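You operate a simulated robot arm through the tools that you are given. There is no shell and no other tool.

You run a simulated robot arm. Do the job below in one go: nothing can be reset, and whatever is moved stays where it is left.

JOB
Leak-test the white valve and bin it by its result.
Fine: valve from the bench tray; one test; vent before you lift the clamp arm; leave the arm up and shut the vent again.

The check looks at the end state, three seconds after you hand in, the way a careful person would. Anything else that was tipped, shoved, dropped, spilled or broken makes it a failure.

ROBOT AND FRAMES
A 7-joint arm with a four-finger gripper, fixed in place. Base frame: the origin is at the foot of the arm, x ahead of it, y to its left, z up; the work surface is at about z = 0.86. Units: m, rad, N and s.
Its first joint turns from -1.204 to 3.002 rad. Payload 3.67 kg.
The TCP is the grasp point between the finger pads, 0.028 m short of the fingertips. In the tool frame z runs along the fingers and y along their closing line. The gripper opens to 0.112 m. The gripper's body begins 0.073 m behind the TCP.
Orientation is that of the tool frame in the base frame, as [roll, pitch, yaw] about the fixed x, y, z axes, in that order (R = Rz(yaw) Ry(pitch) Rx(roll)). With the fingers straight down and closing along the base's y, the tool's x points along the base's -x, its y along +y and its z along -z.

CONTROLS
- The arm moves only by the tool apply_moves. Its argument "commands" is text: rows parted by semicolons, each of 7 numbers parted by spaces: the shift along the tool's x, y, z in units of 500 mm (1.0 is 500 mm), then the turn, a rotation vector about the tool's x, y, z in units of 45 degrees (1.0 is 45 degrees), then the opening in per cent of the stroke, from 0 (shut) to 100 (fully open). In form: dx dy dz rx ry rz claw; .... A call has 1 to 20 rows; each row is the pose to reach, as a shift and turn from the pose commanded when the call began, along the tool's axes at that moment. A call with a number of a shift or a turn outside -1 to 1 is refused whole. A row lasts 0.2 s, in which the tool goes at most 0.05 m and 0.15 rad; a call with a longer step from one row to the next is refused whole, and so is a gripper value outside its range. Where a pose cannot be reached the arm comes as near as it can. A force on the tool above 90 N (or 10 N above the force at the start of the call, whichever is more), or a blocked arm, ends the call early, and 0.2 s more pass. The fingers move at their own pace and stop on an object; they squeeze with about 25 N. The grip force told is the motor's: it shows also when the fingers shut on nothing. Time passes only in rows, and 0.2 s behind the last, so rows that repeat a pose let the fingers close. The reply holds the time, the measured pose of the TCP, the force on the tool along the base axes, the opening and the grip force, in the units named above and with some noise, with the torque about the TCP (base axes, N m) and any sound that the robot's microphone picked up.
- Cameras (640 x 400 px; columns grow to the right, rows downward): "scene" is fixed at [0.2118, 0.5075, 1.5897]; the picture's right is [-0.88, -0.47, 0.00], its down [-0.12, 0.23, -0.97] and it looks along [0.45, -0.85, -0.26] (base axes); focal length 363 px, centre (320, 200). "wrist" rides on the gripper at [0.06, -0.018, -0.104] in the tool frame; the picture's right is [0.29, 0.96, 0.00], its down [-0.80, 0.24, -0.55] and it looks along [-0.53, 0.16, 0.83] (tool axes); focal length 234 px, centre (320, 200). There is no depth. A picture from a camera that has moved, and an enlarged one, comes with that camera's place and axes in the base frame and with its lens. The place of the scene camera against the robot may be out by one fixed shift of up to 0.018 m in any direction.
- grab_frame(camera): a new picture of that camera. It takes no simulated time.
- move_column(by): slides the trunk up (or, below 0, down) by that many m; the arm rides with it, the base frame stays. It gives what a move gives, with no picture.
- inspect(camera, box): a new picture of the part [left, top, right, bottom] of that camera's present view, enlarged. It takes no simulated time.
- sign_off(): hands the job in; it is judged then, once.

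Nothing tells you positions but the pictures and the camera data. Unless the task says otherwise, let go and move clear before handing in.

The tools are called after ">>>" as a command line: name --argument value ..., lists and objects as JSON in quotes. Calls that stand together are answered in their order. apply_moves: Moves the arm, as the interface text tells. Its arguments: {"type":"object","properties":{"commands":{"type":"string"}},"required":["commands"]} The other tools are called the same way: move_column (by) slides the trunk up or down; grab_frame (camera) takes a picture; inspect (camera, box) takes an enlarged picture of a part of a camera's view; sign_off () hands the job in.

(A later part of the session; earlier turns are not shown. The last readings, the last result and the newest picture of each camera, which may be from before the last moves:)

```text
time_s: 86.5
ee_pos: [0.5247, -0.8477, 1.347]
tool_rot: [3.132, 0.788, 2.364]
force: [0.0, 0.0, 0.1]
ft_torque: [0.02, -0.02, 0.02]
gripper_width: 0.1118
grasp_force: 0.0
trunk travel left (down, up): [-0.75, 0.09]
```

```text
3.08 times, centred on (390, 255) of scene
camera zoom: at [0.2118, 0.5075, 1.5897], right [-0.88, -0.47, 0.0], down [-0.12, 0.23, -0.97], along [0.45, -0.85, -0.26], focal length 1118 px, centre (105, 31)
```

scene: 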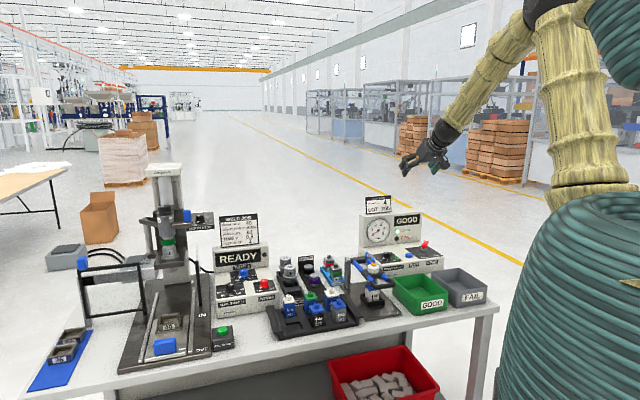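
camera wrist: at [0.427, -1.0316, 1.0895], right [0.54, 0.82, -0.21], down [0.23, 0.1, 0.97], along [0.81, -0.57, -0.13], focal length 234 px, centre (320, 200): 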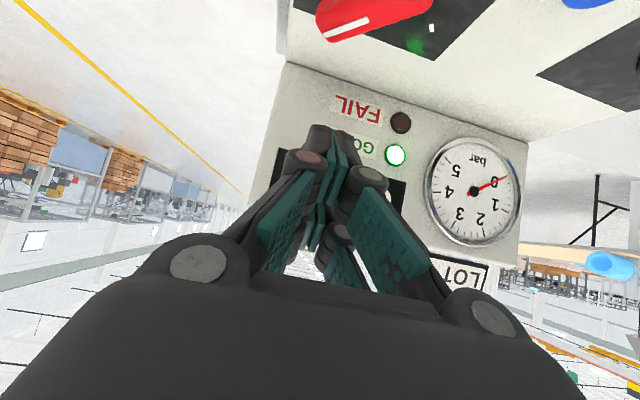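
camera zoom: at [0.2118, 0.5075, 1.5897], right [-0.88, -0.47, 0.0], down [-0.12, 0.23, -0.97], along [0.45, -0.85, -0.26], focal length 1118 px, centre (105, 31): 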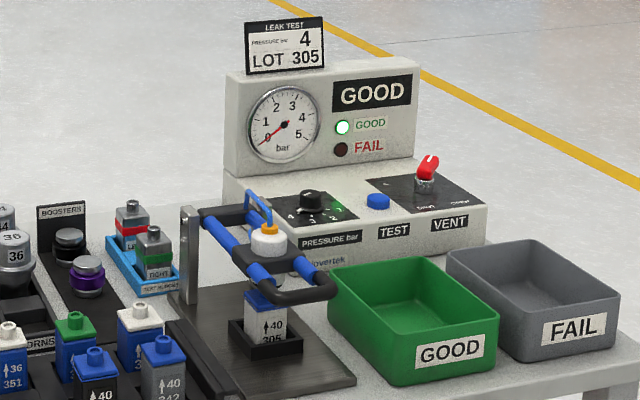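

The clamp and valve are as I left them. I'll approach the handle from above with a smaller tilt (20°), fingers open and still closing along the bench.

>>> apply_moves --commands "0.05 0.044 -0.02 0 0.062 0 100;0.1 0.088 -0.04 0 0.124 0 100;0.15 0.132 -0.06 0 0.186 0 100;0.2 0.176 -0.08 0 0.248 0 100;0.25 0.22 -0.1 0 0.31 0 100;0.3 0.264 -0.12 0 0.372 0 100;0.35 0.308 -0.14 0 0.434 0 100;0.4 0.353 -0.16 0 0.496 0 100;0.4518 0.397 -0.179 0 0.556 0 100;0.4518 0.397 -0.179 0 0.556 0 100"

>>> grab_frame --camera "wrist"

>>> inspect --camera "wrist" --box '[230, 0, 420, 160]'

```text
time_s: 88.7
ee_pos: [0.5015, -0.5464, 1.2507]
tool_rot: [3.137, 0.351, 2.37]
force: [-0.6, -0.7, -0.6]
ft_torque: [0.0, 0.02, 0.01]
gripper_width: 0.1121
grasp_force: 0.1
trunk travel left (down, up): [-0.75, 0.09]
```

```text
taken
camera wrist: at [0.4228, -0.4956, 1.3278], right [0.47, 0.88, -0.09], down [0.56, -0.22, 0.8], along [0.68, -0.43, -0.6], focal length 234 px, centre (320, 200)
```

wrist: 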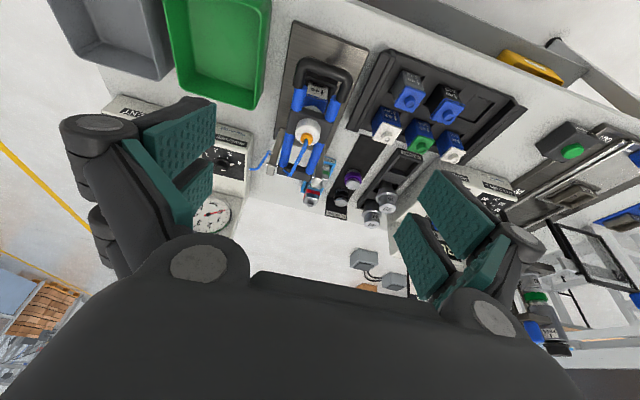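

```text
2.50 times, centred on (325, 80) of wrist
camera zoom: at [0.4228, -0.4956, 1.3278], right [0.47, 0.88, -0.09], down [0.56, -0.22, 0.8], along [0.68, -0.43, -0.6], focal length 585 px, centre (308, 500)
```

zoom: 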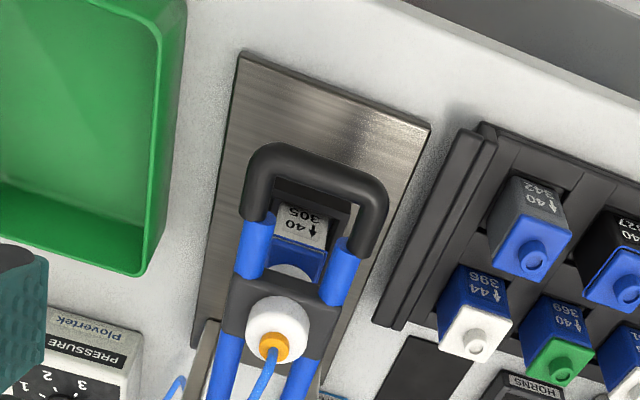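

>>> apply_moves --commands "0.008 -0.002 0.07 0 0 0 100;0.016 -0.004 0.15 0 0 0 100;0.025 -0.006 0.23 0 0 0 100;0.034 -0.0078 0.3 0 0 0 100;0.0414 -0.0078 0.3612 0 0 0 100;0.0414 -0.0078 0.3612 0 0 0 100"

>>> grab_frame --camera "wrist"

>>> inspect --camera "scene" --box '[340, 210, 430, 310]'

```text
time_s: 90.1
ee_pos: [0.5319, -0.5768, 1.0766]
tool_rot: [3.135, 0.355, 2.369]
force: [0.3, 0.4, 0.2]
ft_torque: [0.0, -0.05, 0.0]
gripper_width: 0.1122
grasp_force: 0.2
trunk travel left (down, up): [-0.75, 0.09]
```

```text
taken
camera wrist: at [0.4528, -0.527, 1.1526], right [0.47, 0.88, -0.1], down [0.56, -0.22, 0.8], along [0.68, -0.43, -0.6], focal length 234 px, centre (320, 200)
```

wrist: 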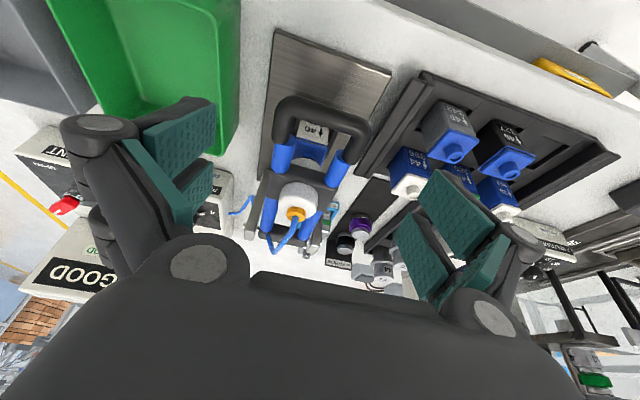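

```text
4.00 times, centred on (385, 260) of scene
camera zoom: at [0.2118, 0.5075, 1.5897], right [-0.88, -0.47, 0.0], down [-0.12, 0.23, -0.97], along [0.45, -0.85, -0.26], focal length 1453 px, centre (60, -40)
```

zoom: 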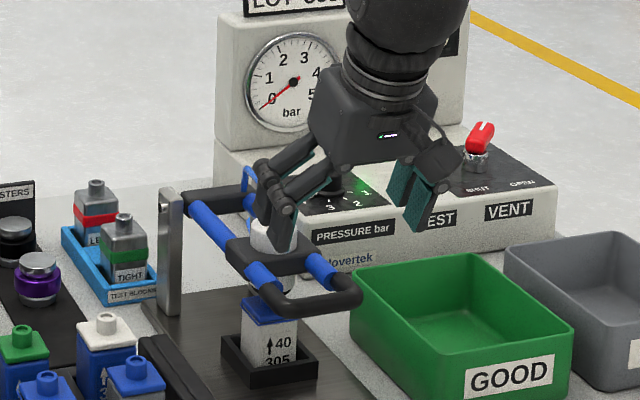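

>>> apply_moves --commands "0.003 -0.003 0.06 0 0 0 100;0.006 -0.0066 0.12 0 0 0 100;0.009 -0.0066 0.17 0 0 0 100;0.009 -0.0066 0.2024 0 0 0 100;0.009 -0.0066 0.2024 0 0 0 100"

>>> grab_frame --camera "wrist"

>>> inspect --camera "scene" --box '[340, 220, 430, 310]'

```text
time_s: 91.3
ee_pos: [0.5512, -0.6015, 0.9803]
tool_rot: [3.134, 0.354, 2.371]
force: [0.7, -0.9, 0.7]
ft_torque: [0.02, -0.02, -0.02]
gripper_width: 0.112
grasp_force: 0.1
trunk travel left (down, up): [-0.75, 0.09]
```

```text
taken
camera wrist: at [0.4726, -0.5515, 1.0554], right [0.47, 0.88, -0.1], down [0.56, -0.22, 0.8], along [0.68, -0.43, -0.6], focal length 234 px, centre (320, 200)
```

wrist: 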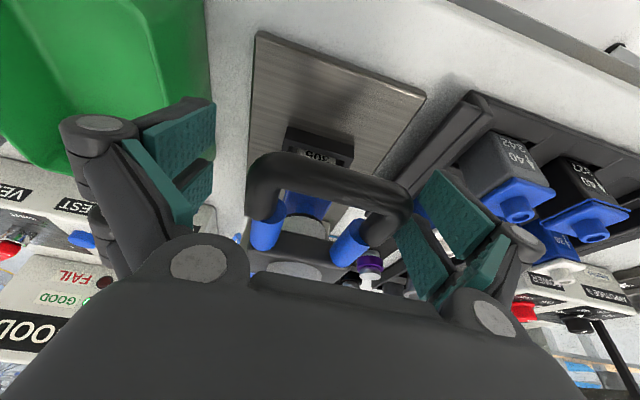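

```text
4.44 times, centred on (385, 265) of scene
camera zoom: at [0.2118, 0.5075, 1.5897], right [-0.88, -0.47, 0.0], down [-0.12, 0.23, -0.97], along [0.45, -0.85, -0.26], focal length 1615 px, centre (31, -89)
```

zoom: 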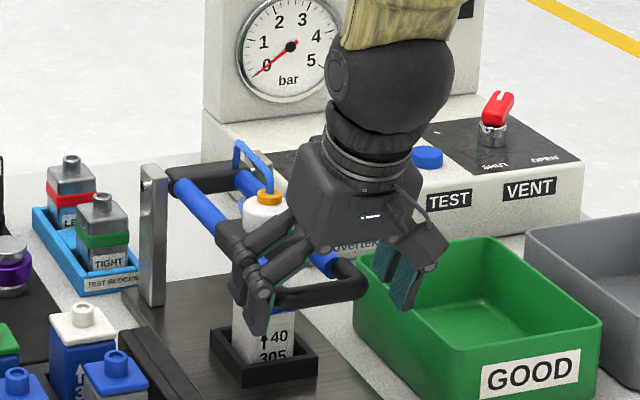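

>>> apply_moves --commands "0 0.004 0 0 0 0 90;0 0.008 0 0 0 0 80;0 0.008 0 0 0 0 65;0 0.008 0 0 0 0 50;0 0.008 0 0 0 0 50"

>>> grab_frame --camera "wrist"

```text
time_s: 92.5
ee_pos: [0.556, -0.5978, 0.9801]
tool_rot: [3.136, 0.356, 2.373]
force: [5.8, 6.6, 4.9]
ft_torque: [0.11, -0.17, 0.61]
gripper_width: 0.0836
grasp_force: 45.5
trunk travel left (down, up): [-0.75, 0.09]
```

```text
taken
camera wrist: at [0.4768, -0.5476, 1.0561], right [0.47, 0.88, -0.1], down [0.56, -0.22, 0.8], along [0.68, -0.43, -0.6], focal length 234 px, centre (320, 200)
```

wrist: 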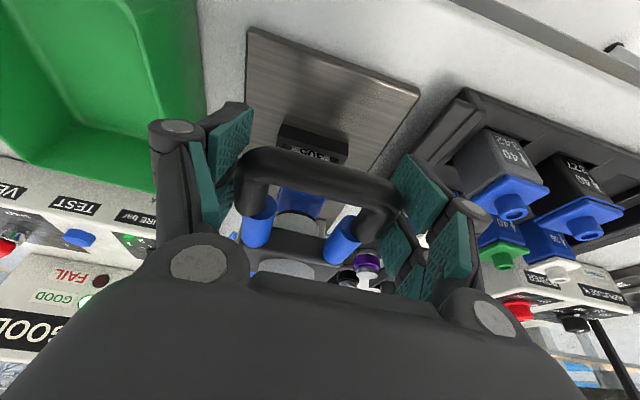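

The handle is gripped. With the vent open, I'll raise the arm along its arc.

>>> apply_moves --commands "-0.01 0.003 -0.024 0 0 0 50;-0.0202 0.003 -0.0475 0 0 0 50;-0.0483 0.003 -0.0954 0 0 0 50;-0.0828 0.003 -0.1389 0 0 0 50;-0.1231 0.003 -0.1772 0 0 0 50;-0.1231 0.003 -0.1772 0 0 0 50"

>>> inspect --camera "scene" --box '[330, 190, 430, 320]'

>>> grab_frame --camera "wrist"

```text
time_s: 93.9
ee_pos: [0.577, -0.6182, 1.0858]
tool_rot: [3.135, 0.356, 2.368]
force: [3.9, -8.0, -3.0]
ft_torque: [-0.3, -0.32, -0.25]
gripper_width: 0.084
grasp_force: 44.9
trunk travel left (down, up): [-0.75, 0.09]
```

```text
3.08 times, centred on (380, 255) of scene
camera zoom: at [0.2118, 0.5075, 1.5897], right [-0.88, -0.47, 0.0], down [-0.12, 0.23, -0.97], along [0.45, -0.85, -0.26], focal length 1118 px, centre (135, 31)
```

zoom: 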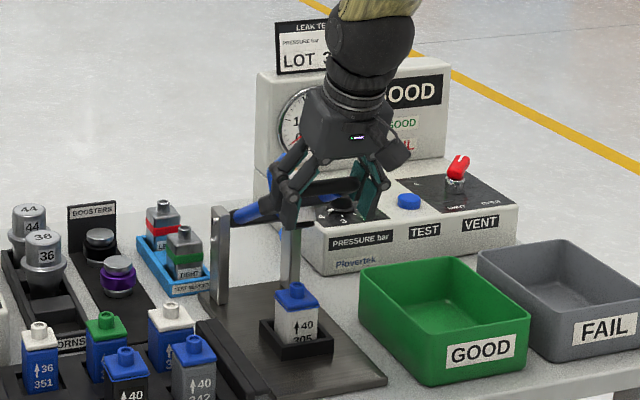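

```text
taken
camera wrist: at [0.4972, -0.5676, 1.1614], right [0.47, 0.88, -0.1], down [0.56, -0.22, 0.8], along [0.68, -0.43, -0.6], focal length 234 px, centre (320, 200)
```

wrist: 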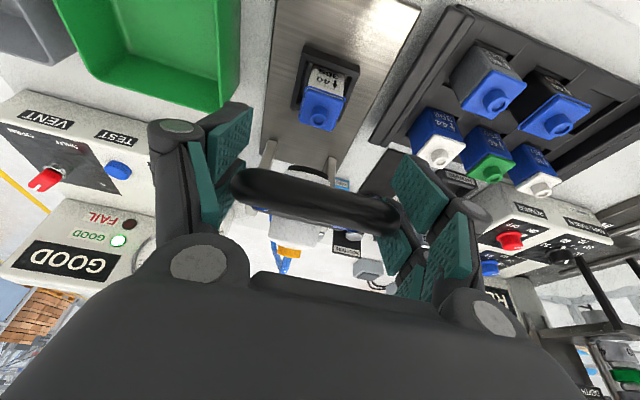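

The arm lifts and the valve stays in the nest. I'll continue the arc and tilt the tool outward as it goes.

>>> apply_moves --commands "-0.0451 0 -0.0323 0 -0.05 0 50;-0.0943 -0.001 -0.058 0 -0.11 0 50;-0.1465 -0.002 -0.0768 0 -0.17 0 50;-0.201 -0.003 -0.0879 0 -0.23 0 50;-0.2563 -0.004 -0.0914 0 -0.29 0 50;-0.3117 -0.005 -0.0872 0 -0.35 0 50;-0.3117 -0.005 -0.0872 0 -0.35 0 50"

>>> inspect --camera "scene" --box '[330, 160, 430, 300]'

```text
time_s: 95.5
ee_pos: [0.6678, -0.7096, 1.1775]
tool_rot: [3.137, 0.63, 2.368]
force: [-0.5, 2.6, -11.6]
ft_torque: [0.76, 0.43, 0.08]
gripper_width: 0.0842
grasp_force: 44.5
trunk travel left (down, up): [-0.75, 0.09]
```

```text
2.86 times, centred on (380, 230) of scene
camera zoom: at [0.2118, 0.5075, 1.5897], right [-0.88, -0.47, 0.0], down [-0.12, 0.23, -0.97], along [0.45, -0.85, -0.26], focal length 1038 px, centre (149, 114)
```

zoom: 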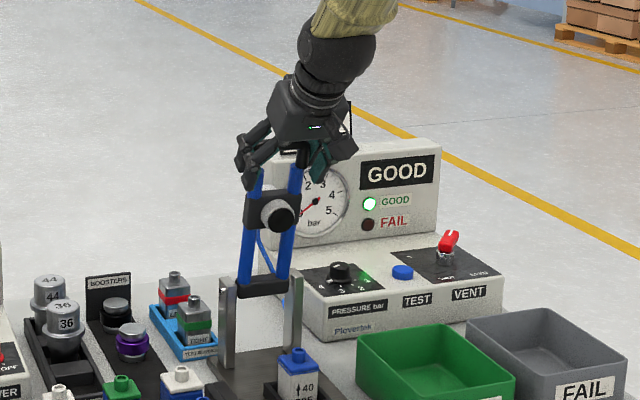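

>>> apply_moves --commands "-0.0489 -0.001 0.0263 0 -0.06 0 50;-0.0938 -0.002 0.059 0 -0.12 0 50;-0.1338 -0.003 0.0976 0 -0.18 0 50;-0.1599 -0.004 0.13 0 -0.18 0 50;-0.1679 -0.004 0.1415 0 -0.18 0 50;-0.1679 -0.004 0.1415 0 -0.18 0 50"

>>> inspect --camera "scene" --box '[330, 160, 430, 300]'

>>> grab_frame --camera "wrist"

```text
time_s: 96.9
ee_pos: [0.7444, -0.7879, 1.1732]
tool_rot: [3.138, 0.773, 2.369]
force: [-7.1, 11.6, -2.5]
ft_torque: [0.74, 0.07, 0.64]
gripper_width: 0.0841
grasp_force: 45.0
trunk travel left (down, up): [-0.75, 0.09]
```

```text
2.86 times, centred on (380, 230) of scene
camera zoom: at [0.2118, 0.5075, 1.5897], right [-0.88, -0.47, 0.0], down [-0.12, 0.23, -0.97], along [0.45, -0.85, -0.26], focal length 1038 px, centre (149, 114)
```

zoom: 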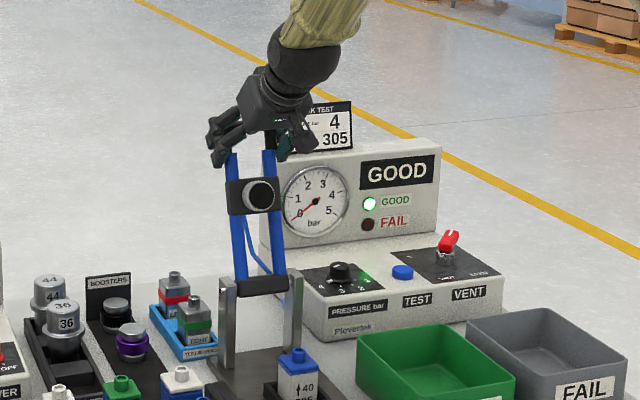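

```text
taken
camera wrist: at [0.6496, -0.72, 1.206], right [0.52, 0.83, -0.2], down [0.3, 0.04, 0.95], along [0.8, -0.55, -0.22], focal length 234 px, centre (320, 200)
```

wrist: 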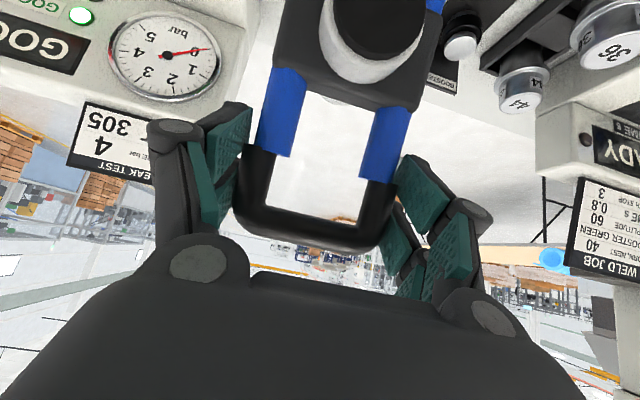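

The arm is back at its upper stop. I'll open the fingers and retreat straight back.

>>> apply_moves --commands "0 0 0 0 0 0 80;0 0 0 0 0 0 95;0 0 0 0 0 0 100;0 0 0 0 0 0 100"

>>> grab_frame --camera "wrist"

>>> apply_moves --commands "0 0 -0.04 0 0 0 100;0 0 -0.1 0 0 0 100;0 0 -0.17 0 0 0 100;0 0 -0.24 0 0 0 100;0 0 -0.3 0 0 0 100;0 0 -0.36 0 0 0 100"

>>> inspect --camera "scene" --box '[330, 180, 450, 320]'

```text
time_s: 97.9
ee_pos: [0.7438, -0.7878, 1.1717]
tool_rot: [3.136, 0.771, 2.366]
force: [-0.7, 0.5, 0.8]
ft_torque: [0.02, 0.02, 0.0]
gripper_width: 0.1119
grasp_force: 0.2
trunk travel left (down, up): [-0.75, 0.09]
```

```text
taken
camera wrist: at [0.6493, -0.7207, 1.204], right [0.52, 0.83, -0.2], down [0.3, 0.04, 0.95], along [0.8, -0.55, -0.23], focal length 234 px, centre (320, 200)
```

wrist: 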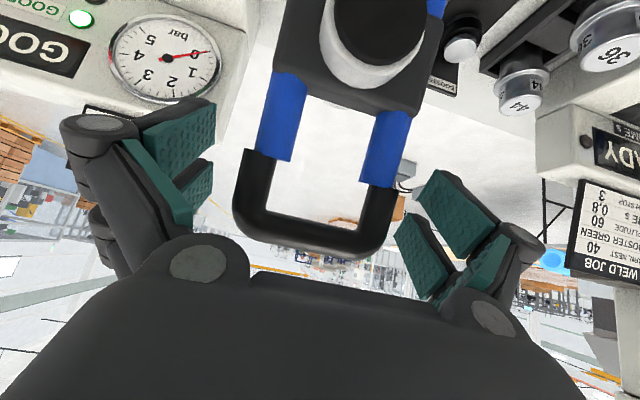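

```text
time_s: 99.3
ee_pos: [0.6547, -0.7019, 1.3038]
tool_rot: [3.137, 0.769, 2.366]
force: [0.1, 0.4, 0.8]
ft_torque: [-0.03, 0.0, -0.03]
gripper_width: 0.1121
grasp_force: 0.1
trunk travel left (down, up): [-0.75, 0.09]
```

```text
2.86 times, centred on (390, 250) of scene
camera zoom: at [0.2118, 0.5075, 1.5897], right [-0.88, -0.47, 0.0], down [-0.12, 0.23, -0.97], along [0.45, -0.85, -0.26], focal length 1038 px, centre (120, 57)
```

zoom: 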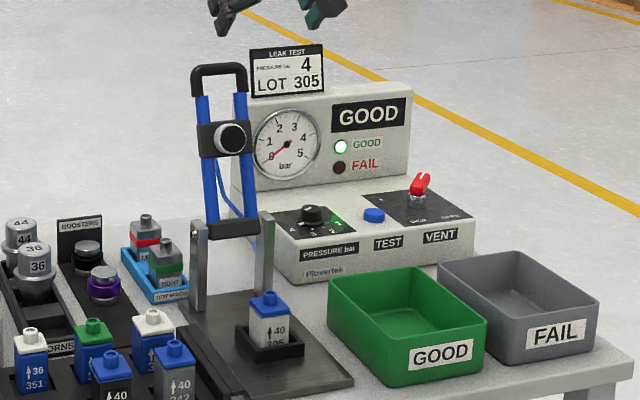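

The arm stands up on its own with the valve still in the nest. Now I'll straighten the tool and fetch the valve for the GOOD bin.

>>> apply_moves --commands "0.04 0.002 -0.007 0 0.13 0 100;0.08 0.004 -0.014 0 0.27 0 100;0.12 0.006 -0.021 0 0.41 0 100;0.16 0.008 -0.03 0 0.55 0 90;0.193 0.01 -0.037 0 0.69 0 75;0.193 0.012 -0.037 0 0.83 0 60;0.193 0.012 -0.037 0 0.979 0 56;0.193 0.012 -0.037 0 0.979 0 56"

>>> grab_frame --camera "wrist"

>>> inspect --camera "wrist" --box '[240, 20, 420, 170]'

```text
time_s: 101.1
ee_pos: [0.5984, -0.6394, 1.2483]
tool_rot: [3.138, 0.0, 2.373]
force: [0.0, 0.8, 0.1]
ft_torque: [-0.03, 0.0, 0.01]
gripper_width: 0.0627
grasp_force: 0.1
trunk travel left (down, up): [-0.75, 0.09]
```

```text
taken
camera wrist: at [0.5429, -0.6106, 1.3514], right [0.46, 0.89, 0.0], down [0.74, -0.38, 0.56], along [0.49, -0.25, -0.83], focal length 234 px, centre (320, 200)
```

wrist: 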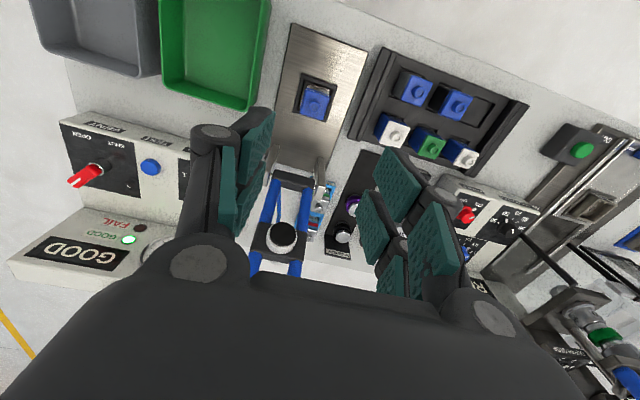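

```text
2.67 times, centred on (330, 95) of wrist
camera zoom: at [0.5429, -0.6106, 1.3514], right [0.46, 0.89, 0.0], down [0.74, -0.38, 0.56], along [0.49, -0.25, -0.83], focal length 624 px, centre (293, 480)
```

zoom: 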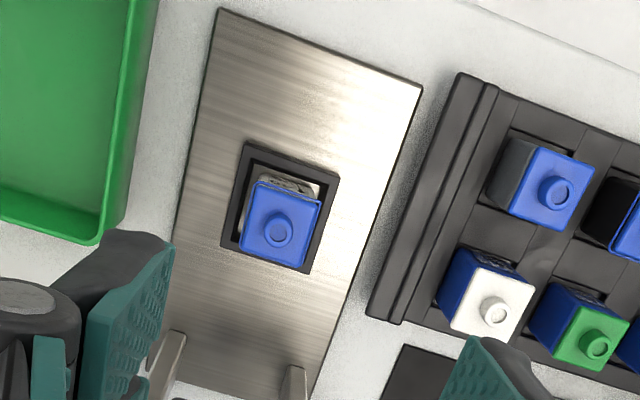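

>>> apply_moves --commands "-0.015 0 0.06 0 0 0 56;-0.03 0 0.14 0 0 0 56;-0.045 0 0.22 0 0 0 56;-0.052 0 0.3 0 0 0 56;-0.052 0 0.38 0 0 0 56;-0.052 0 0.46 0 0 0 56;-0.052 0 0.53 0 0 0 56;-0.052 0 0.56 0 0 0 56;-0.052 0 0.56 0 0 0 56"

>>> inspect --camera "wrist" --box '[220, 60, 430, 230]'

>>> inspect --camera "scene" --box '[335, 245, 415, 320]'

```text
time_s: 103.1
ee_pos: [0.6192, -0.6572, 0.9665]
tool_rot: [3.137, 0.0, 2.371]
force: [0.2, -0.8, -0.2]
ft_torque: [0.0, -0.01, 0.01]
gripper_width: 0.0628
grasp_force: 0.1
trunk travel left (down, up): [-0.75, 0.09]
```

```text
2.35 times, centred on (325, 145) of wrist
camera zoom: at [0.5642, -0.6288, 1.0703], right [0.46, 0.89, 0.0], down [0.74, -0.38, 0.56], along [0.49, -0.25, -0.83], focal length 551 px, centre (308, 329)
```

zoom: 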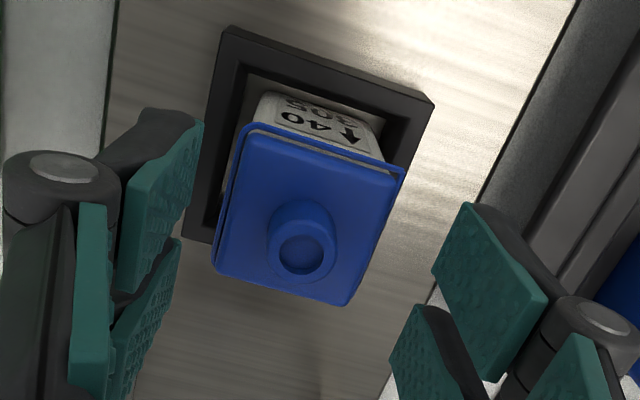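

```text
5.33 times, centred on (375, 282) of scene
camera zoom: at [0.2118, 0.5075, 1.5897], right [-0.88, -0.47, 0.0], down [-0.12, 0.23, -0.97], along [0.45, -0.85, -0.26], focal length 1938 px, centre (27, -240)
```

zoom: 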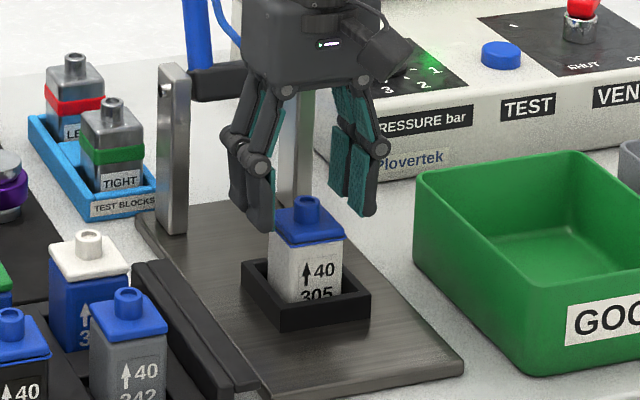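

>>> apply_moves --commands "0 0 0.03 0 0 -0.03 56;0 0 0.06 0 0 -0.06 56;0 0 0.08 0 0 -0.06 56;0 0 0.092 0 0 -0.06 56;0 0 0.092 0 0 -0.06 56"

>>> apply_moves --commands "0 0 0 0 0 0 40;0 0 0 0 0 0 20;0 0 0 0 0 0 0;0 0 0 0 0 0 0"

>>> grab_frame --camera "wrist"

```text
time_s: 104.3
ee_pos: [0.6194, -0.6573, 0.9201]
tool_rot: [3.136, -0.001, 2.419]
force: [-0.2, 0.7, -0.1]
ft_torque: [0.0, -0.02, 0.0]
gripper_width: 0.0628
grasp_force: 0.2
trunk travel left (down, up): [-0.75, 0.09]
```

```text
time_s: 105.3
ee_pos: [0.6192, -0.6556, 0.9208]
tool_rot: [3.137, 0.0, 2.419]
force: [0.1, 0.3, -0.4]
ft_torque: [0.02, -0.03, 0.03]
gripper_width: 0.0396
grasp_force: 24.8
trunk travel left (down, up): [-0.75, 0.09]
```

```text
taken
camera wrist: at [0.5629, -0.6318, 1.0244], right [0.42, 0.91, 0.0], down [0.75, -0.35, 0.56], along [0.51, -0.23, -0.83], focal length 234 px, centre (320, 200)
```

wrist: 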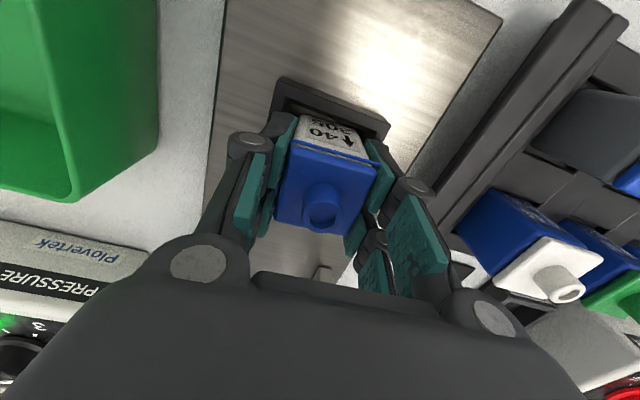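

Gripped at 0.040 m. I'll lift slowly and check that the valve comes along.

>>> apply_moves --commands "0 0 -0.004 0 0 0 0;0 0 -0.008 0 0 0 0;0 0 -0.014 0 0 0 0;0 0 -0.02 0 0 0 0;0 0 -0.03 0 0 0 0;0 0 -0.04 0 0 0 0"

>>> inspect --camera "scene" --box '[335, 245, 415, 320]'

>>> grab_frame --camera "wrist"

```text
time_s: 106.7
ee_pos: [0.6194, -0.657, 0.9411]
tool_rot: [3.137, -0.001, 2.418]
force: [0.7, 0.3, -0.6]
ft_torque: [0.01, 0.03, 0.0]
gripper_width: 0.0395
grasp_force: 25.1
trunk travel left (down, up): [-0.75, 0.09]
```

```text
5.33 times, centred on (375, 282) of scene
camera zoom: at [0.2118, 0.5075, 1.5897], right [-0.88, -0.47, 0.0], down [-0.12, 0.23, -0.97], along [0.45, -0.85, -0.26], focal length 1938 px, centre (27, -240)
```

zoom: 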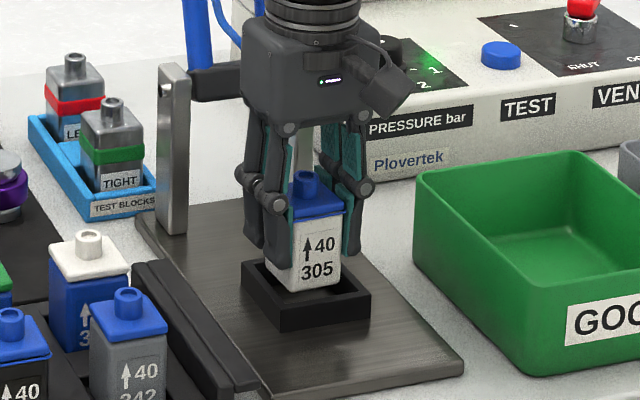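

```text
taken
camera wrist: at [0.562, -0.6309, 1.0444], right [0.42, 0.91, 0.0], down [0.75, -0.35, 0.56], along [0.51, -0.23, -0.83], focal length 234 px, centre (320, 200)
```

wrist: 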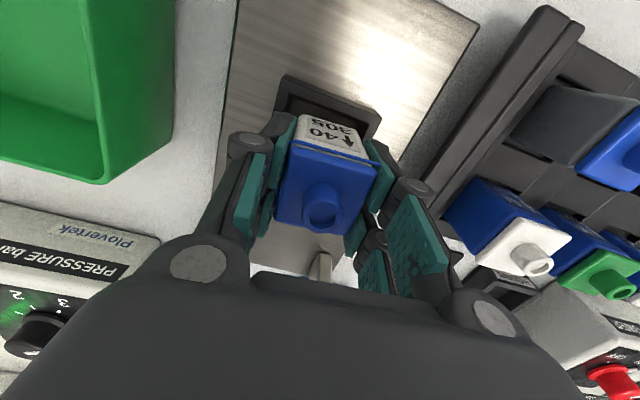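

The valve lifts cleanly. I'll raise it further and carry it over the GOOD bin, whose centre is near (0.464, -0.761).

>>> apply_moves --commands "0 0 -0.03 0 0 0 0;0 0 -0.07 0 0 0 0;0 0 -0.12 0 0 0 0;0 0 -0.17 0 0 0 0;0 0 -0.22 0 0 0 0;0 0 -0.26 0 0 0 0;0 0 -0.28 0 0 0 0"

>>> apply_moves --commands "0.008 -0.03 0 0 0 0 0;0.02 -0.08 0 0 0 0 0;0.035 -0.14 0 0 0 0 0;0.052 -0.2 0 0 0 0 0;0.068 -0.26 0 0 0 0 0;0.083 -0.32 0 0 0 0 0;0.093 -0.35 0 0 0 0 0;0.095 -0.361 0 0 0 0 0;0.095 -0.361 0 0 0 0 0"

>>> grab_frame --camera "wrist"

>>> inspect --camera "scene" --box '[340, 210, 500, 330]'

```text
time_s: 108.3
ee_pos: [0.6176, -0.6577, 1.0827]
tool_rot: [3.136, -0.001, 2.417]
force: [0.4, -0.5, -0.9]
ft_torque: [0.02, 0.01, 0.01]
gripper_width: 0.0396
grasp_force: 24.9
trunk travel left (down, up): [-0.75, 0.09]
```

```text
time_s: 110.3
ee_pos: [0.4625, -0.7605, 1.0816]
tool_rot: [3.138, 0.002, 2.419]
force: [0.1, 0.5, -0.9]
ft_torque: [0.02, 0.0, 0.0]
gripper_width: 0.0396
grasp_force: 25.5
trunk travel left (down, up): [-0.75, 0.09]
```

```text
taken
camera wrist: at [0.4058, -0.7358, 1.184], right [0.42, 0.91, 0.0], down [0.75, -0.35, 0.56], along [0.51, -0.23, -0.83], focal length 234 px, centre (320, 200)
```

wrist: 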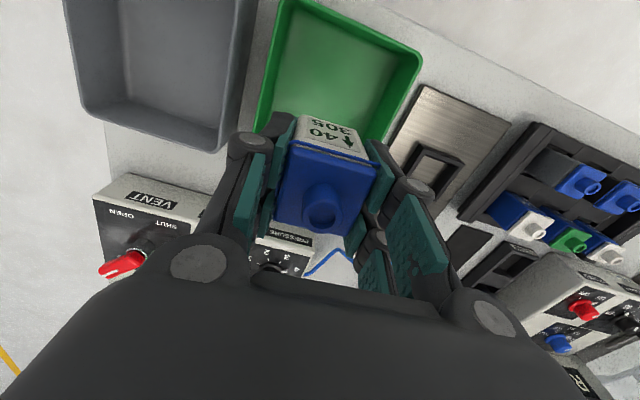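

```text
3.33 times, centred on (420, 270) of scene
camera zoom: at [0.2118, 0.5075, 1.5897], right [-0.88, -0.47, 0.0], down [-0.12, 0.23, -0.97], along [0.45, -0.85, -0.26], focal length 1211 px, centre (-13, -33)
```

zoom: 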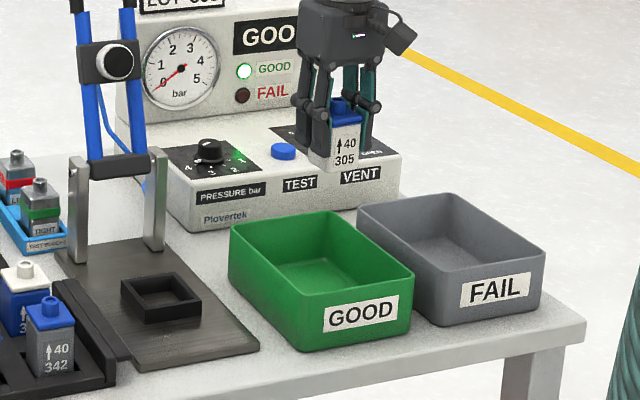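

The valve is over the middle of the GOOD bin. I'll lower it in gently.

>>> apply_moves --commands "0 0.006 0.04 0 0 0 0;0 0.012 0.1 0 0 0 0;0 0.012 0.16 0 0 0 0;0 0.012 0.21 0 0 0 0;0 0.012 0.25 0 0 0 0;0 0.012 0.28 0 0 0 0;0 0.012 0.3 0 0 0 0;0 0.012 0.3 0 0 0 0"

>>> grab_frame --camera "wrist"

>>> inspect --camera "scene" --box '[370, 230, 480, 320]'

```text
time_s: 112.1
ee_pos: [0.4679, -0.7556, 0.9296]
tool_rot: [3.136, 0.002, 2.418]
force: [0.1, -1.1, -1.5]
ft_torque: [-0.01, -0.01, 0.0]
gripper_width: 0.0394
grasp_force: 25.4
trunk travel left (down, up): [-0.75, 0.09]
```

```text
taken
camera wrist: at [0.4116, -0.7302, 1.0336], right [0.42, 0.91, 0.0], down [0.75, -0.35, 0.56], along [0.51, -0.23, -0.83], focal length 234 px, centre (320, 200)
```

wrist: 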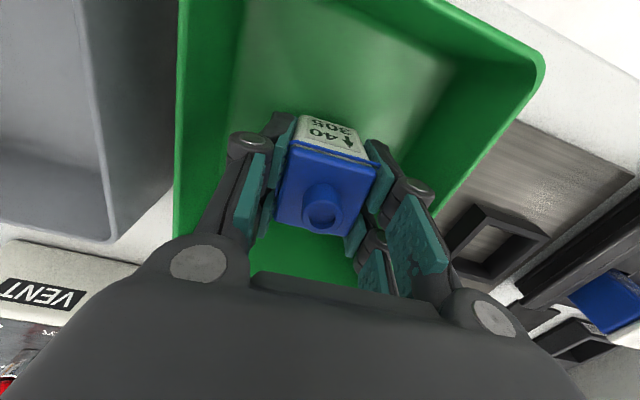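

```text
4.44 times, centred on (425, 275) of scene
camera zoom: at [0.2118, 0.5075, 1.5897], right [-0.88, -0.47, 0.0], down [-0.12, 0.23, -0.97], along [0.45, -0.85, -0.26], focal length 1615 px, centre (-147, -133)
```

zoom: 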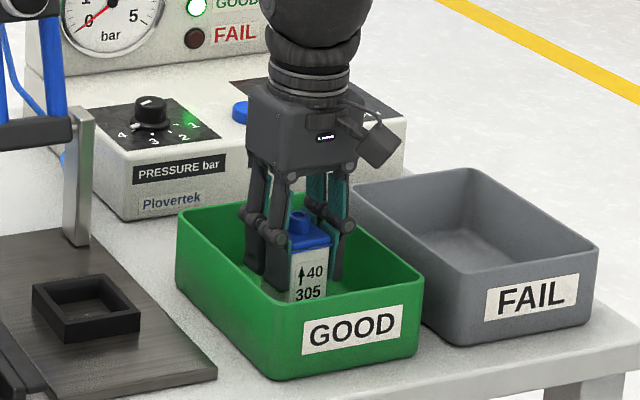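

>>> apply_moves --commands "0 0 0.008 0 0 0 0;0 0 0.014 0 0 0 0;0 0 0.02 0 0 0 0;0 0 0.024 0 0 0 0"

```text
time_s: 113.1
ee_pos: [0.4681, -0.7548, 0.918]
tool_rot: [3.136, 0.002, 2.418]
force: [-0.5, 0.2, -0.2]
ft_torque: [-0.01, 0.02, -0.02]
gripper_width: 0.0395
grasp_force: 24.6
trunk travel left (down, up): [-0.75, 0.09]
```

>>> apply_moves --commands "0 0 0.004 0 0 0 0;0 0 0.007 0 0 0 0;0 0 0.01 0 0 0 0;0 0 0.01 0 0 0 0"

```text
time_s: 114.1
ee_pos: [0.4677, -0.7561, 0.9142]
tool_rot: [3.137, 0.002, 2.419]
force: [-0.8, -3.0, 11.2]
ft_torque: [0.04, 0.14, 0.04]
gripper_width: 0.0396
grasp_force: 25.2
trunk travel left (down, up): [-0.75, 0.09]
```

The valve touches the bin floor (11 N). I'll open and rise straight up.

>>> apply_moves --commands "0 0 -0.002 0 0 0 0;0 0 -0.003 0 0 0 40;0 0 -0.003 0 0 0 48;0 0 -0.003 0 0 0 56;0 0 -0.003 0 0 0 58"

>>> apply_moves --commands "0 0 -0.02 0 0 0 58;0 0 -0.06 0 0 0 58;0 0 -0.12 0 0 0 58;0 0 -0.2 0 0 0 58;0 0 -0.28 0 0 0 58;0 0 -0.36 0 0 0 58;0 0 -0.44 0 0 0 58"

>>> grab_frame --camera "wrist"

>>> inspect --camera "scene" --box '[340, 200, 500, 330]'

```text
time_s: 115.3
ee_pos: [0.4671, -0.7562, 0.9144]
tool_rot: [3.137, 0.0, 2.419]
force: [0.4, 0.2, -0.6]
ft_torque: [0.01, 0.02, -0.03]
gripper_width: 0.0652
grasp_force: 0.1
trunk travel left (down, up): [-0.75, 0.09]
```

```text
time_s: 116.9
ee_pos: [0.4683, -0.7568, 1.1363]
tool_rot: [3.138, 0.003, 2.419]
force: [0.0, -0.1, 0.4]
ft_torque: [-0.07, -0.02, -0.02]
gripper_width: 0.0649
grasp_force: 0.0
trunk travel left (down, up): [-0.75, 0.09]
```

```text
taken
camera wrist: at [0.4102, -0.7317, 1.2397], right [0.42, 0.91, 0.0], down [0.75, -0.35, 0.56], along [0.51, -0.23, -0.83], focal length 234 px, centre (320, 200)
```

wrist: 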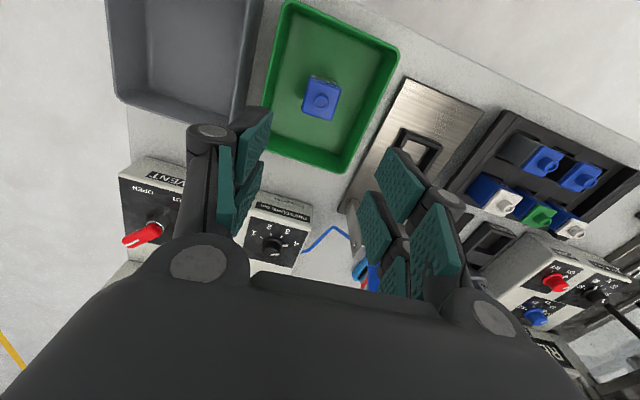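

```text
3.08 times, centred on (420, 265) of scene
camera zoom: at [0.2118, 0.5075, 1.5897], right [-0.88, -0.47, 0.0], down [-0.12, 0.23, -0.97], along [0.45, -0.85, -0.26], focal length 1118 px, centre (12, 0)
```

zoom: 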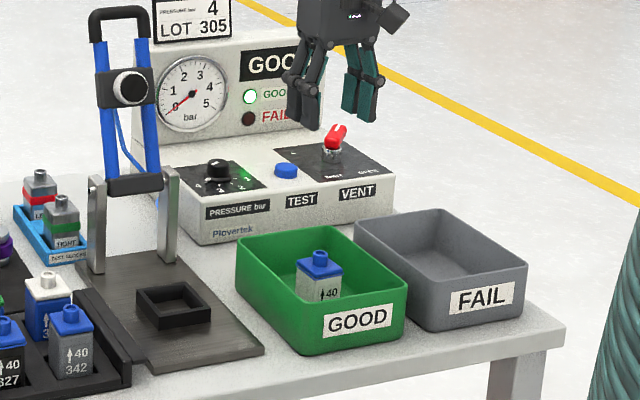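

Valve 305 stands in the GOOD bin and the clamp arm is up. The vent lever still has to be shut. I'll tilt the tool, lower the trunk again and go to the far side of the lever.

>>> apply_moves --commands "0 0 -0.08 0 -0.08 0 58;-0.02 -0.01 -0.16 0 -0.18 0 40;-0.05 -0.03 -0.22 0 -0.3 0.01 20;-0.08 -0.05 -0.27 0 -0.42 0.02 0;-0.11 -0.07 -0.31 0 -0.54 0.03 0;-0.14 -0.09 -0.35 0 -0.66 0.04 0;-0.17 -0.105 -0.38 0 -0.78 0.05 0;-0.184 -0.112 -0.388 0 -0.9 0.05 0;-0.184 -0.112 -0.388 0 -1.0 0.05 0;-0.184 -0.112 -0.388 0 -1.0 0.05 0"

>>> move_column --by -0.18

>>> apply_moves --commands "0 0 0 0 -0.05 0 0;0 0 0 0 -0.1 0 0;0 0 0 0 -0.1 0 0"

>>> grab_frame --camera "scene"

>>> grab_frame --camera "wrist"

```text
time_s: 119.1
ee_pos: [0.4989, -0.8618, 1.3281]
tool_rot: [3.116, 0.786, 2.363]
force: [0.5, 0.3, -0.4]
ft_torque: [-0.03, 0.0, 0.01]
gripper_width: 0.0
grasp_force: 25.6
trunk travel left (down, up): [-0.75, 0.09]
```

```text
time_s: 121.1
ee_pos: [0.4986, -0.8591, 1.149]
tool_rot: [3.114, 0.786, 2.364]
force: [1.1, -1.2, 1.1]
ft_torque: [0.01, 0.04, -0.03]
gripper_width: 0.0
grasp_force: 25.0
trunk travel left (down, up): [-0.57, 0.27]
```

```text
time_s: 121.9
ee_pos: [0.4991, -0.8594, 1.1496]
tool_rot: [3.111, 0.863, 2.361]
force: [-0.4, 0.5, -0.1]
ft_torque: [0.01, 0.02, 0.0]
gripper_width: 0.0
grasp_force: 25.2
trunk travel left (down, up): [-0.57, 0.27]
```

```text
taken
```

scene: 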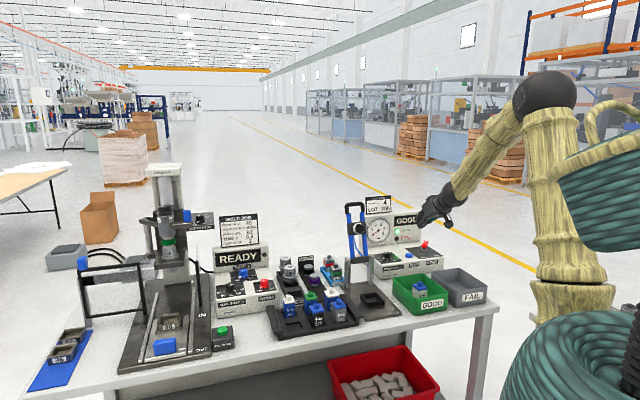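

```text
taken
camera wrist: at [0.4006, -0.7924, 1.1698], right [0.53, 0.83, -0.2], down [0.22, 0.09, 0.97], along [0.82, -0.55, -0.13], focal length 234 px, centre (320, 200)
```

wrist: 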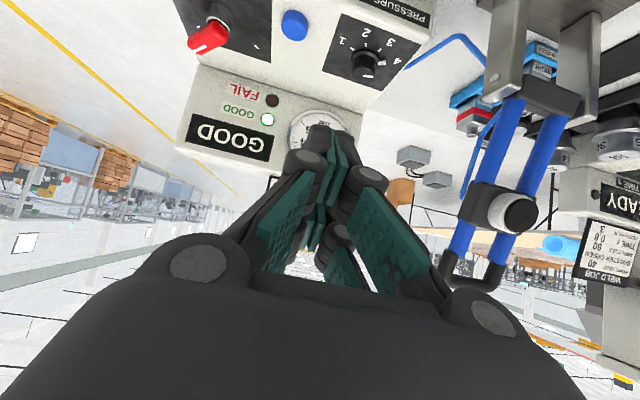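

>>> inspect --camera "wrist" --box '[160, 0, 290, 80]'

>>> inspect --camera "scene" --box '[395, 230, 450, 275]'

```text
4.92 times, centred on (225, 40) of wrist
camera zoom: at [0.4006, -0.7924, 1.1698], right [0.53, 0.83, -0.2], down [0.22, 0.09, 0.97], along [0.82, -0.55, -0.13], focal length 1153 px, centre (788, 988)
```

zoom: 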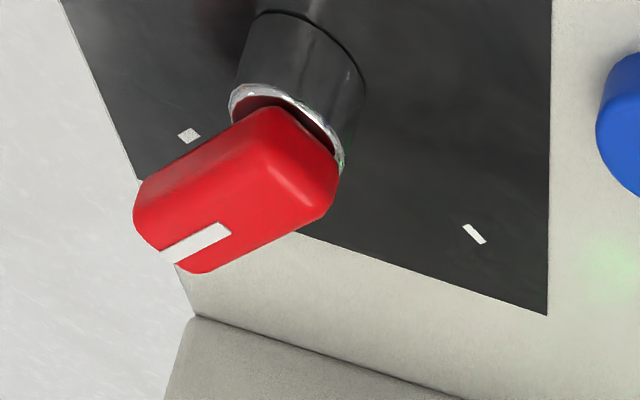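

```text
8.89 times, centred on (422, 252) of scene
camera zoom: at [0.2118, 0.5075, 1.5897], right [-0.88, -0.47, 0.0], down [-0.12, 0.23, -0.97], along [0.45, -0.85, -0.26], focal length 3229 px, centre (-591, -267)
```

zoom: 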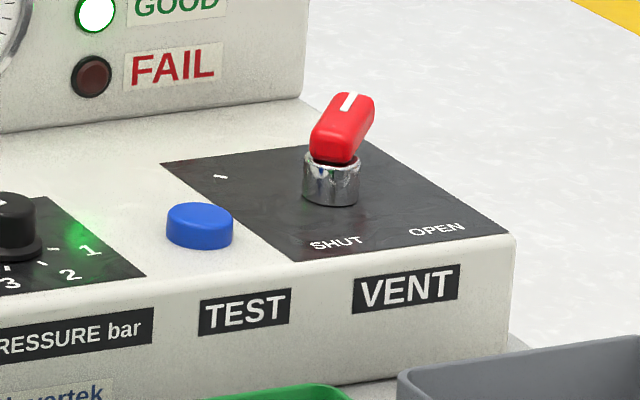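

The lever sits at OPEN. I'll hover beyond its -x side first.

>>> apply_moves --commands "-0.009 -0.055 0.05 0.01 0 0 0;-0.018 -0.11 0.105 0.02 0 0 0;-0.027 -0.165 0.16 0.03 0 0 0;-0.036 -0.22 0.215 0.039 0 0 0;-0.045 -0.275 0.27 0.039 0 0 0;-0.054 -0.33 0.325 0.039 0 0 0;-0.06 -0.3746 0.3766 0.039 0 0 0;-0.06 -0.3746 0.3766 0.039 0 0 0;-0.06 -0.3746 0.3766 0.039 0 0 0"

>>> grab_frame --camera "wrist"

>>> inspect --camera "scene" --box '[380, 200, 470, 280]'

```text
time_s: 123.9
ee_pos: [0.4838, -1.1181, 1.037]
tool_rot: [-3.141, 0.853, 2.36]
force: [-0.7, 0.7, 0.2]
ft_torque: [0.0, -0.06, 0.03]
gripper_width: 0.0
grasp_force: 25.5
trunk travel left (down, up): [-0.57, 0.27]
```

```text
taken
camera wrist: at [0.3875, -1.0485, 1.0591], right [0.54, 0.81, -0.22], down [0.24, 0.1, 0.96], along [0.8, -0.58, -0.15], focal length 234 px, centre (320, 200)
```

wrist: 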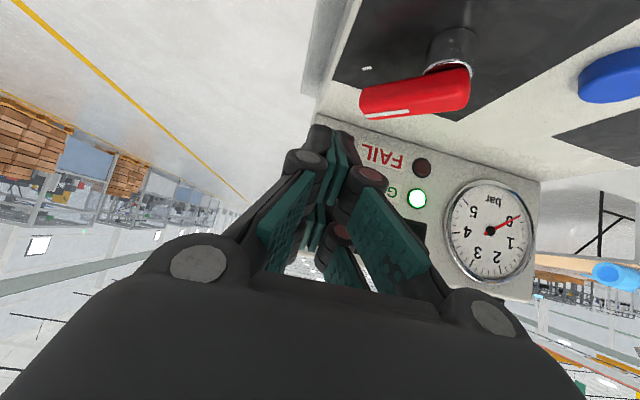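

```text
5.00 times, centred on (425, 240) of scene
camera zoom: at [0.2118, 0.5075, 1.5897], right [-0.88, -0.47, 0.0], down [-0.12, 0.23, -0.97], along [0.45, -0.85, -0.26], focal length 1816 px, centre (-205, 0)
```

zoom: 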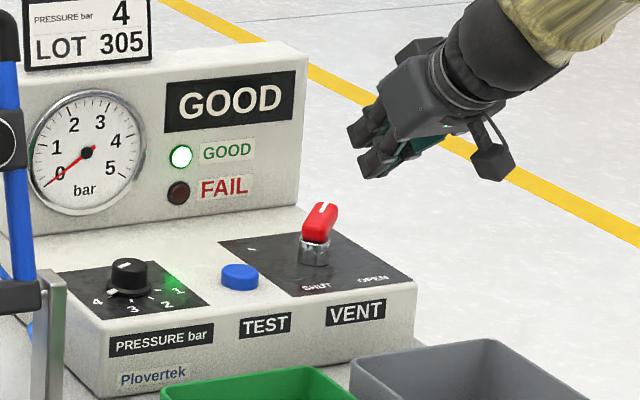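

>>> apply_moves --commands "0.005 -0.005 -0.005 0 0 0 0;0.03 -0.002 0.012 0 0 0 0;0.06 0.001 0.03 0 0 0 0;0.085 0.004 0.045 0 0 0 0;0.1028 0.0062 0.0556 0 0 0 0;0.1028 0.0062 0.0556 0 0 0 0"

>>> grab_frame --camera "wrist"

>>> inspect --camera "scene" --box '[380, 200, 470, 280]'

```text
time_s: 124.3
ee_pos: [0.4736, -1.0632, 1.0476]
tool_rot: [-2.968, 0.813, 2.489]
force: [-0.2, 0.8, -1.2]
ft_torque: [-0.1, -0.07, -0.01]
gripper_width: 0.0
grasp_force: 25.0
trunk travel left (down, up): [-0.57, 0.27]
stopped in row 1: the arm was blocked; the commanded pose is now the measured one
```

```text
taken
camera wrist: at [0.3807, -0.9931, 1.076], right [0.51, 0.8, -0.32], down [0.35, 0.15, 0.93], along [0.79, -0.59, -0.2], focal length 234 px, centre (320, 200)
```

wrist: 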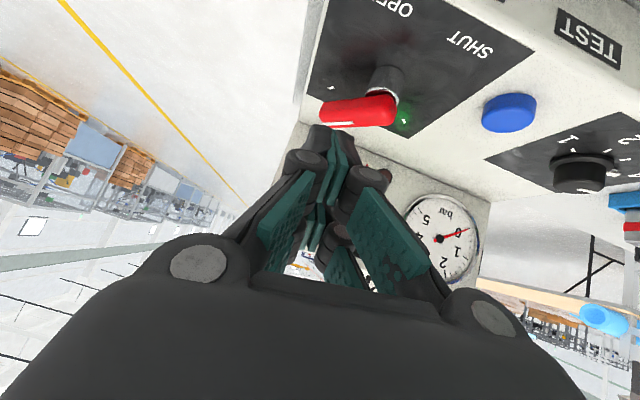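

```text
5.00 times, centred on (425, 240) of scene
camera zoom: at [0.2118, 0.5075, 1.5897], right [-0.88, -0.47, 0.0], down [-0.12, 0.23, -0.97], along [0.45, -0.85, -0.26], focal length 1816 px, centre (-205, 0)
```

zoom: 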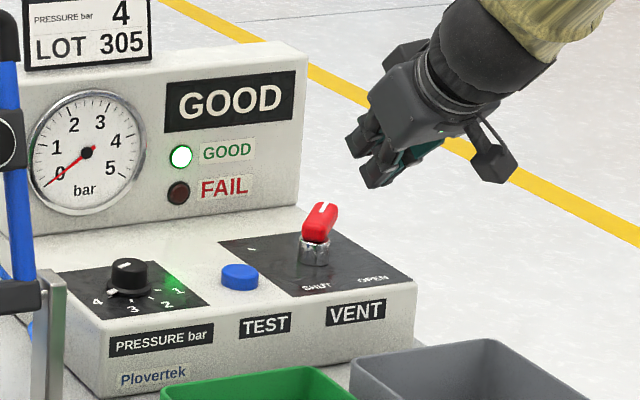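

The arm hit a joint limit: pointing at 45° puts the wrist too far to the side here. I'll pull back a little, then re-aim the tool more along -y for this side of the lever.

>>> apply_moves --commands "-0.04 0 -0.04 0 0 0 0;-0.08 0.02 -0.08 0 0 0 0;-0.08 0.06 -0.14 0 0 0 0;-0.08 0.08 -0.18 0 0 0 0;-0.08 0.08 -0.18 0 0 0 0;-0.08 0.08 -0.18 0 0 0 0"

>>> grab_frame --camera "scene"

```text
time_s: 124.6
ee_pos: [0.4697, -0.9913, 1.1011]
tool_rot: [-2.851, 0.808, 2.578]
force: [-0.3, 0.4, -2.5]
ft_torque: [-0.14, -0.09, 0.05]
gripper_width: 0.0001
grasp_force: 25.2
trunk travel left (down, up): [-0.57, 0.27]
stopped in row 1: the arm was blocked; the commanded pose is now the measured one
```

```text
taken
```

scene: 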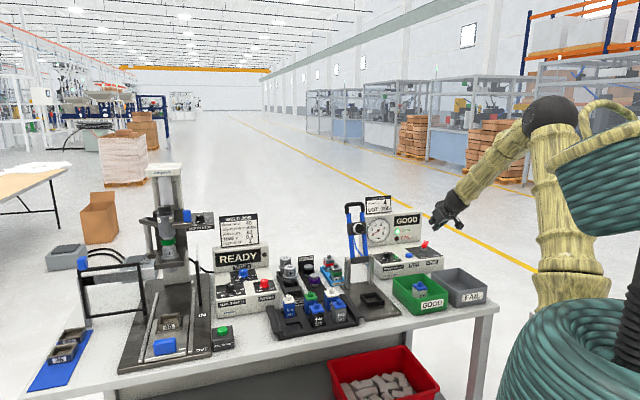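

>>> apply_moves --commands "0 0 0 0 0 0 0;0 0 0 0 0 0 0;0 0 0 0 0 0 0"

```text
time_s: 125.6
ee_pos: [0.4714, -0.9977, 1.0917]
tool_rot: [-2.844, 0.79, 2.582]
force: [-2.0, 1.3, -1.7]
ft_torque: [-0.17, -0.08, -0.01]
gripper_width: 0.0001
grasp_force: 24.8
trunk travel left (down, up): [-0.57, 0.27]
stopped in row 3: the arm was blocked; the commanded pose is now the measured one
```

>>> apply_moves --commands "0.001 0.018 -0.021 0.06 0.001 0.1 0;0.002 0.036 -0.042 0.13 0.002 0.22 0;0.004 0.055 -0.063 0.2 0.004 0.34 0;0.005 0.073 -0.084 0.27 0.005 0.46 0;0.006 0.091 -0.105 0.34 0.007 0.59 0;0.0076 0.109 -0.125 0.4188 0.0084 0.7166 0;0.0076 0.109 -0.125 0.4188 0.0084 0.7166 0;0.0076 0.109 -0.125 0.4188 0.0084 0.7166 0"

>>> grab_frame --camera "scene"

>>> grab_frame --camera "wrist"

```text
time_s: 127.4
ee_pos: [0.4777, -0.9049, 1.1549]
tool_rot: [3.051, 0.895, 1.676]
force: [-2.0, -1.7, -0.5]
ft_torque: [0.14, -0.11, 0.16]
gripper_width: 0.0
grasp_force: 25.0
out of reach, approached as far as the arm can: row 1
trunk travel left (down, up): [-0.57, 0.27]
```

```text
taken
```

scene: 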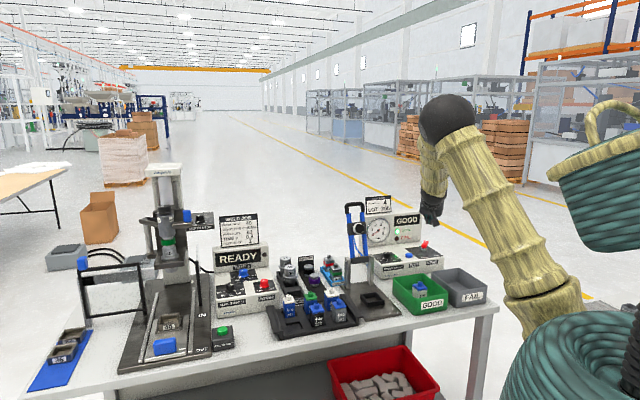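

```text
taken
camera wrist: at [0.4386, -0.7909, 1.1711], right [0.92, 0.34, -0.17], down [0.19, -0.03, 0.98], along [0.33, -0.94, -0.1], focal length 234 px, centre (320, 200)
```

wrist: 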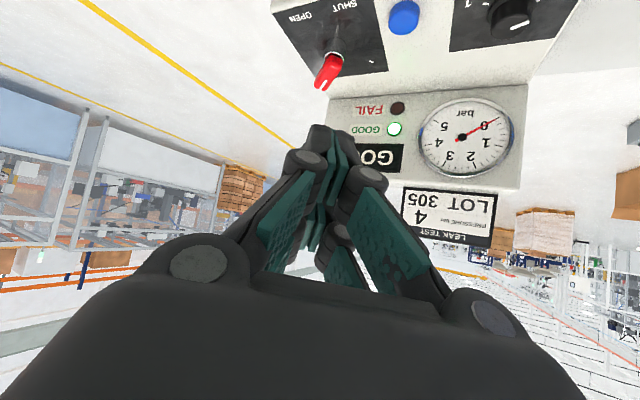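

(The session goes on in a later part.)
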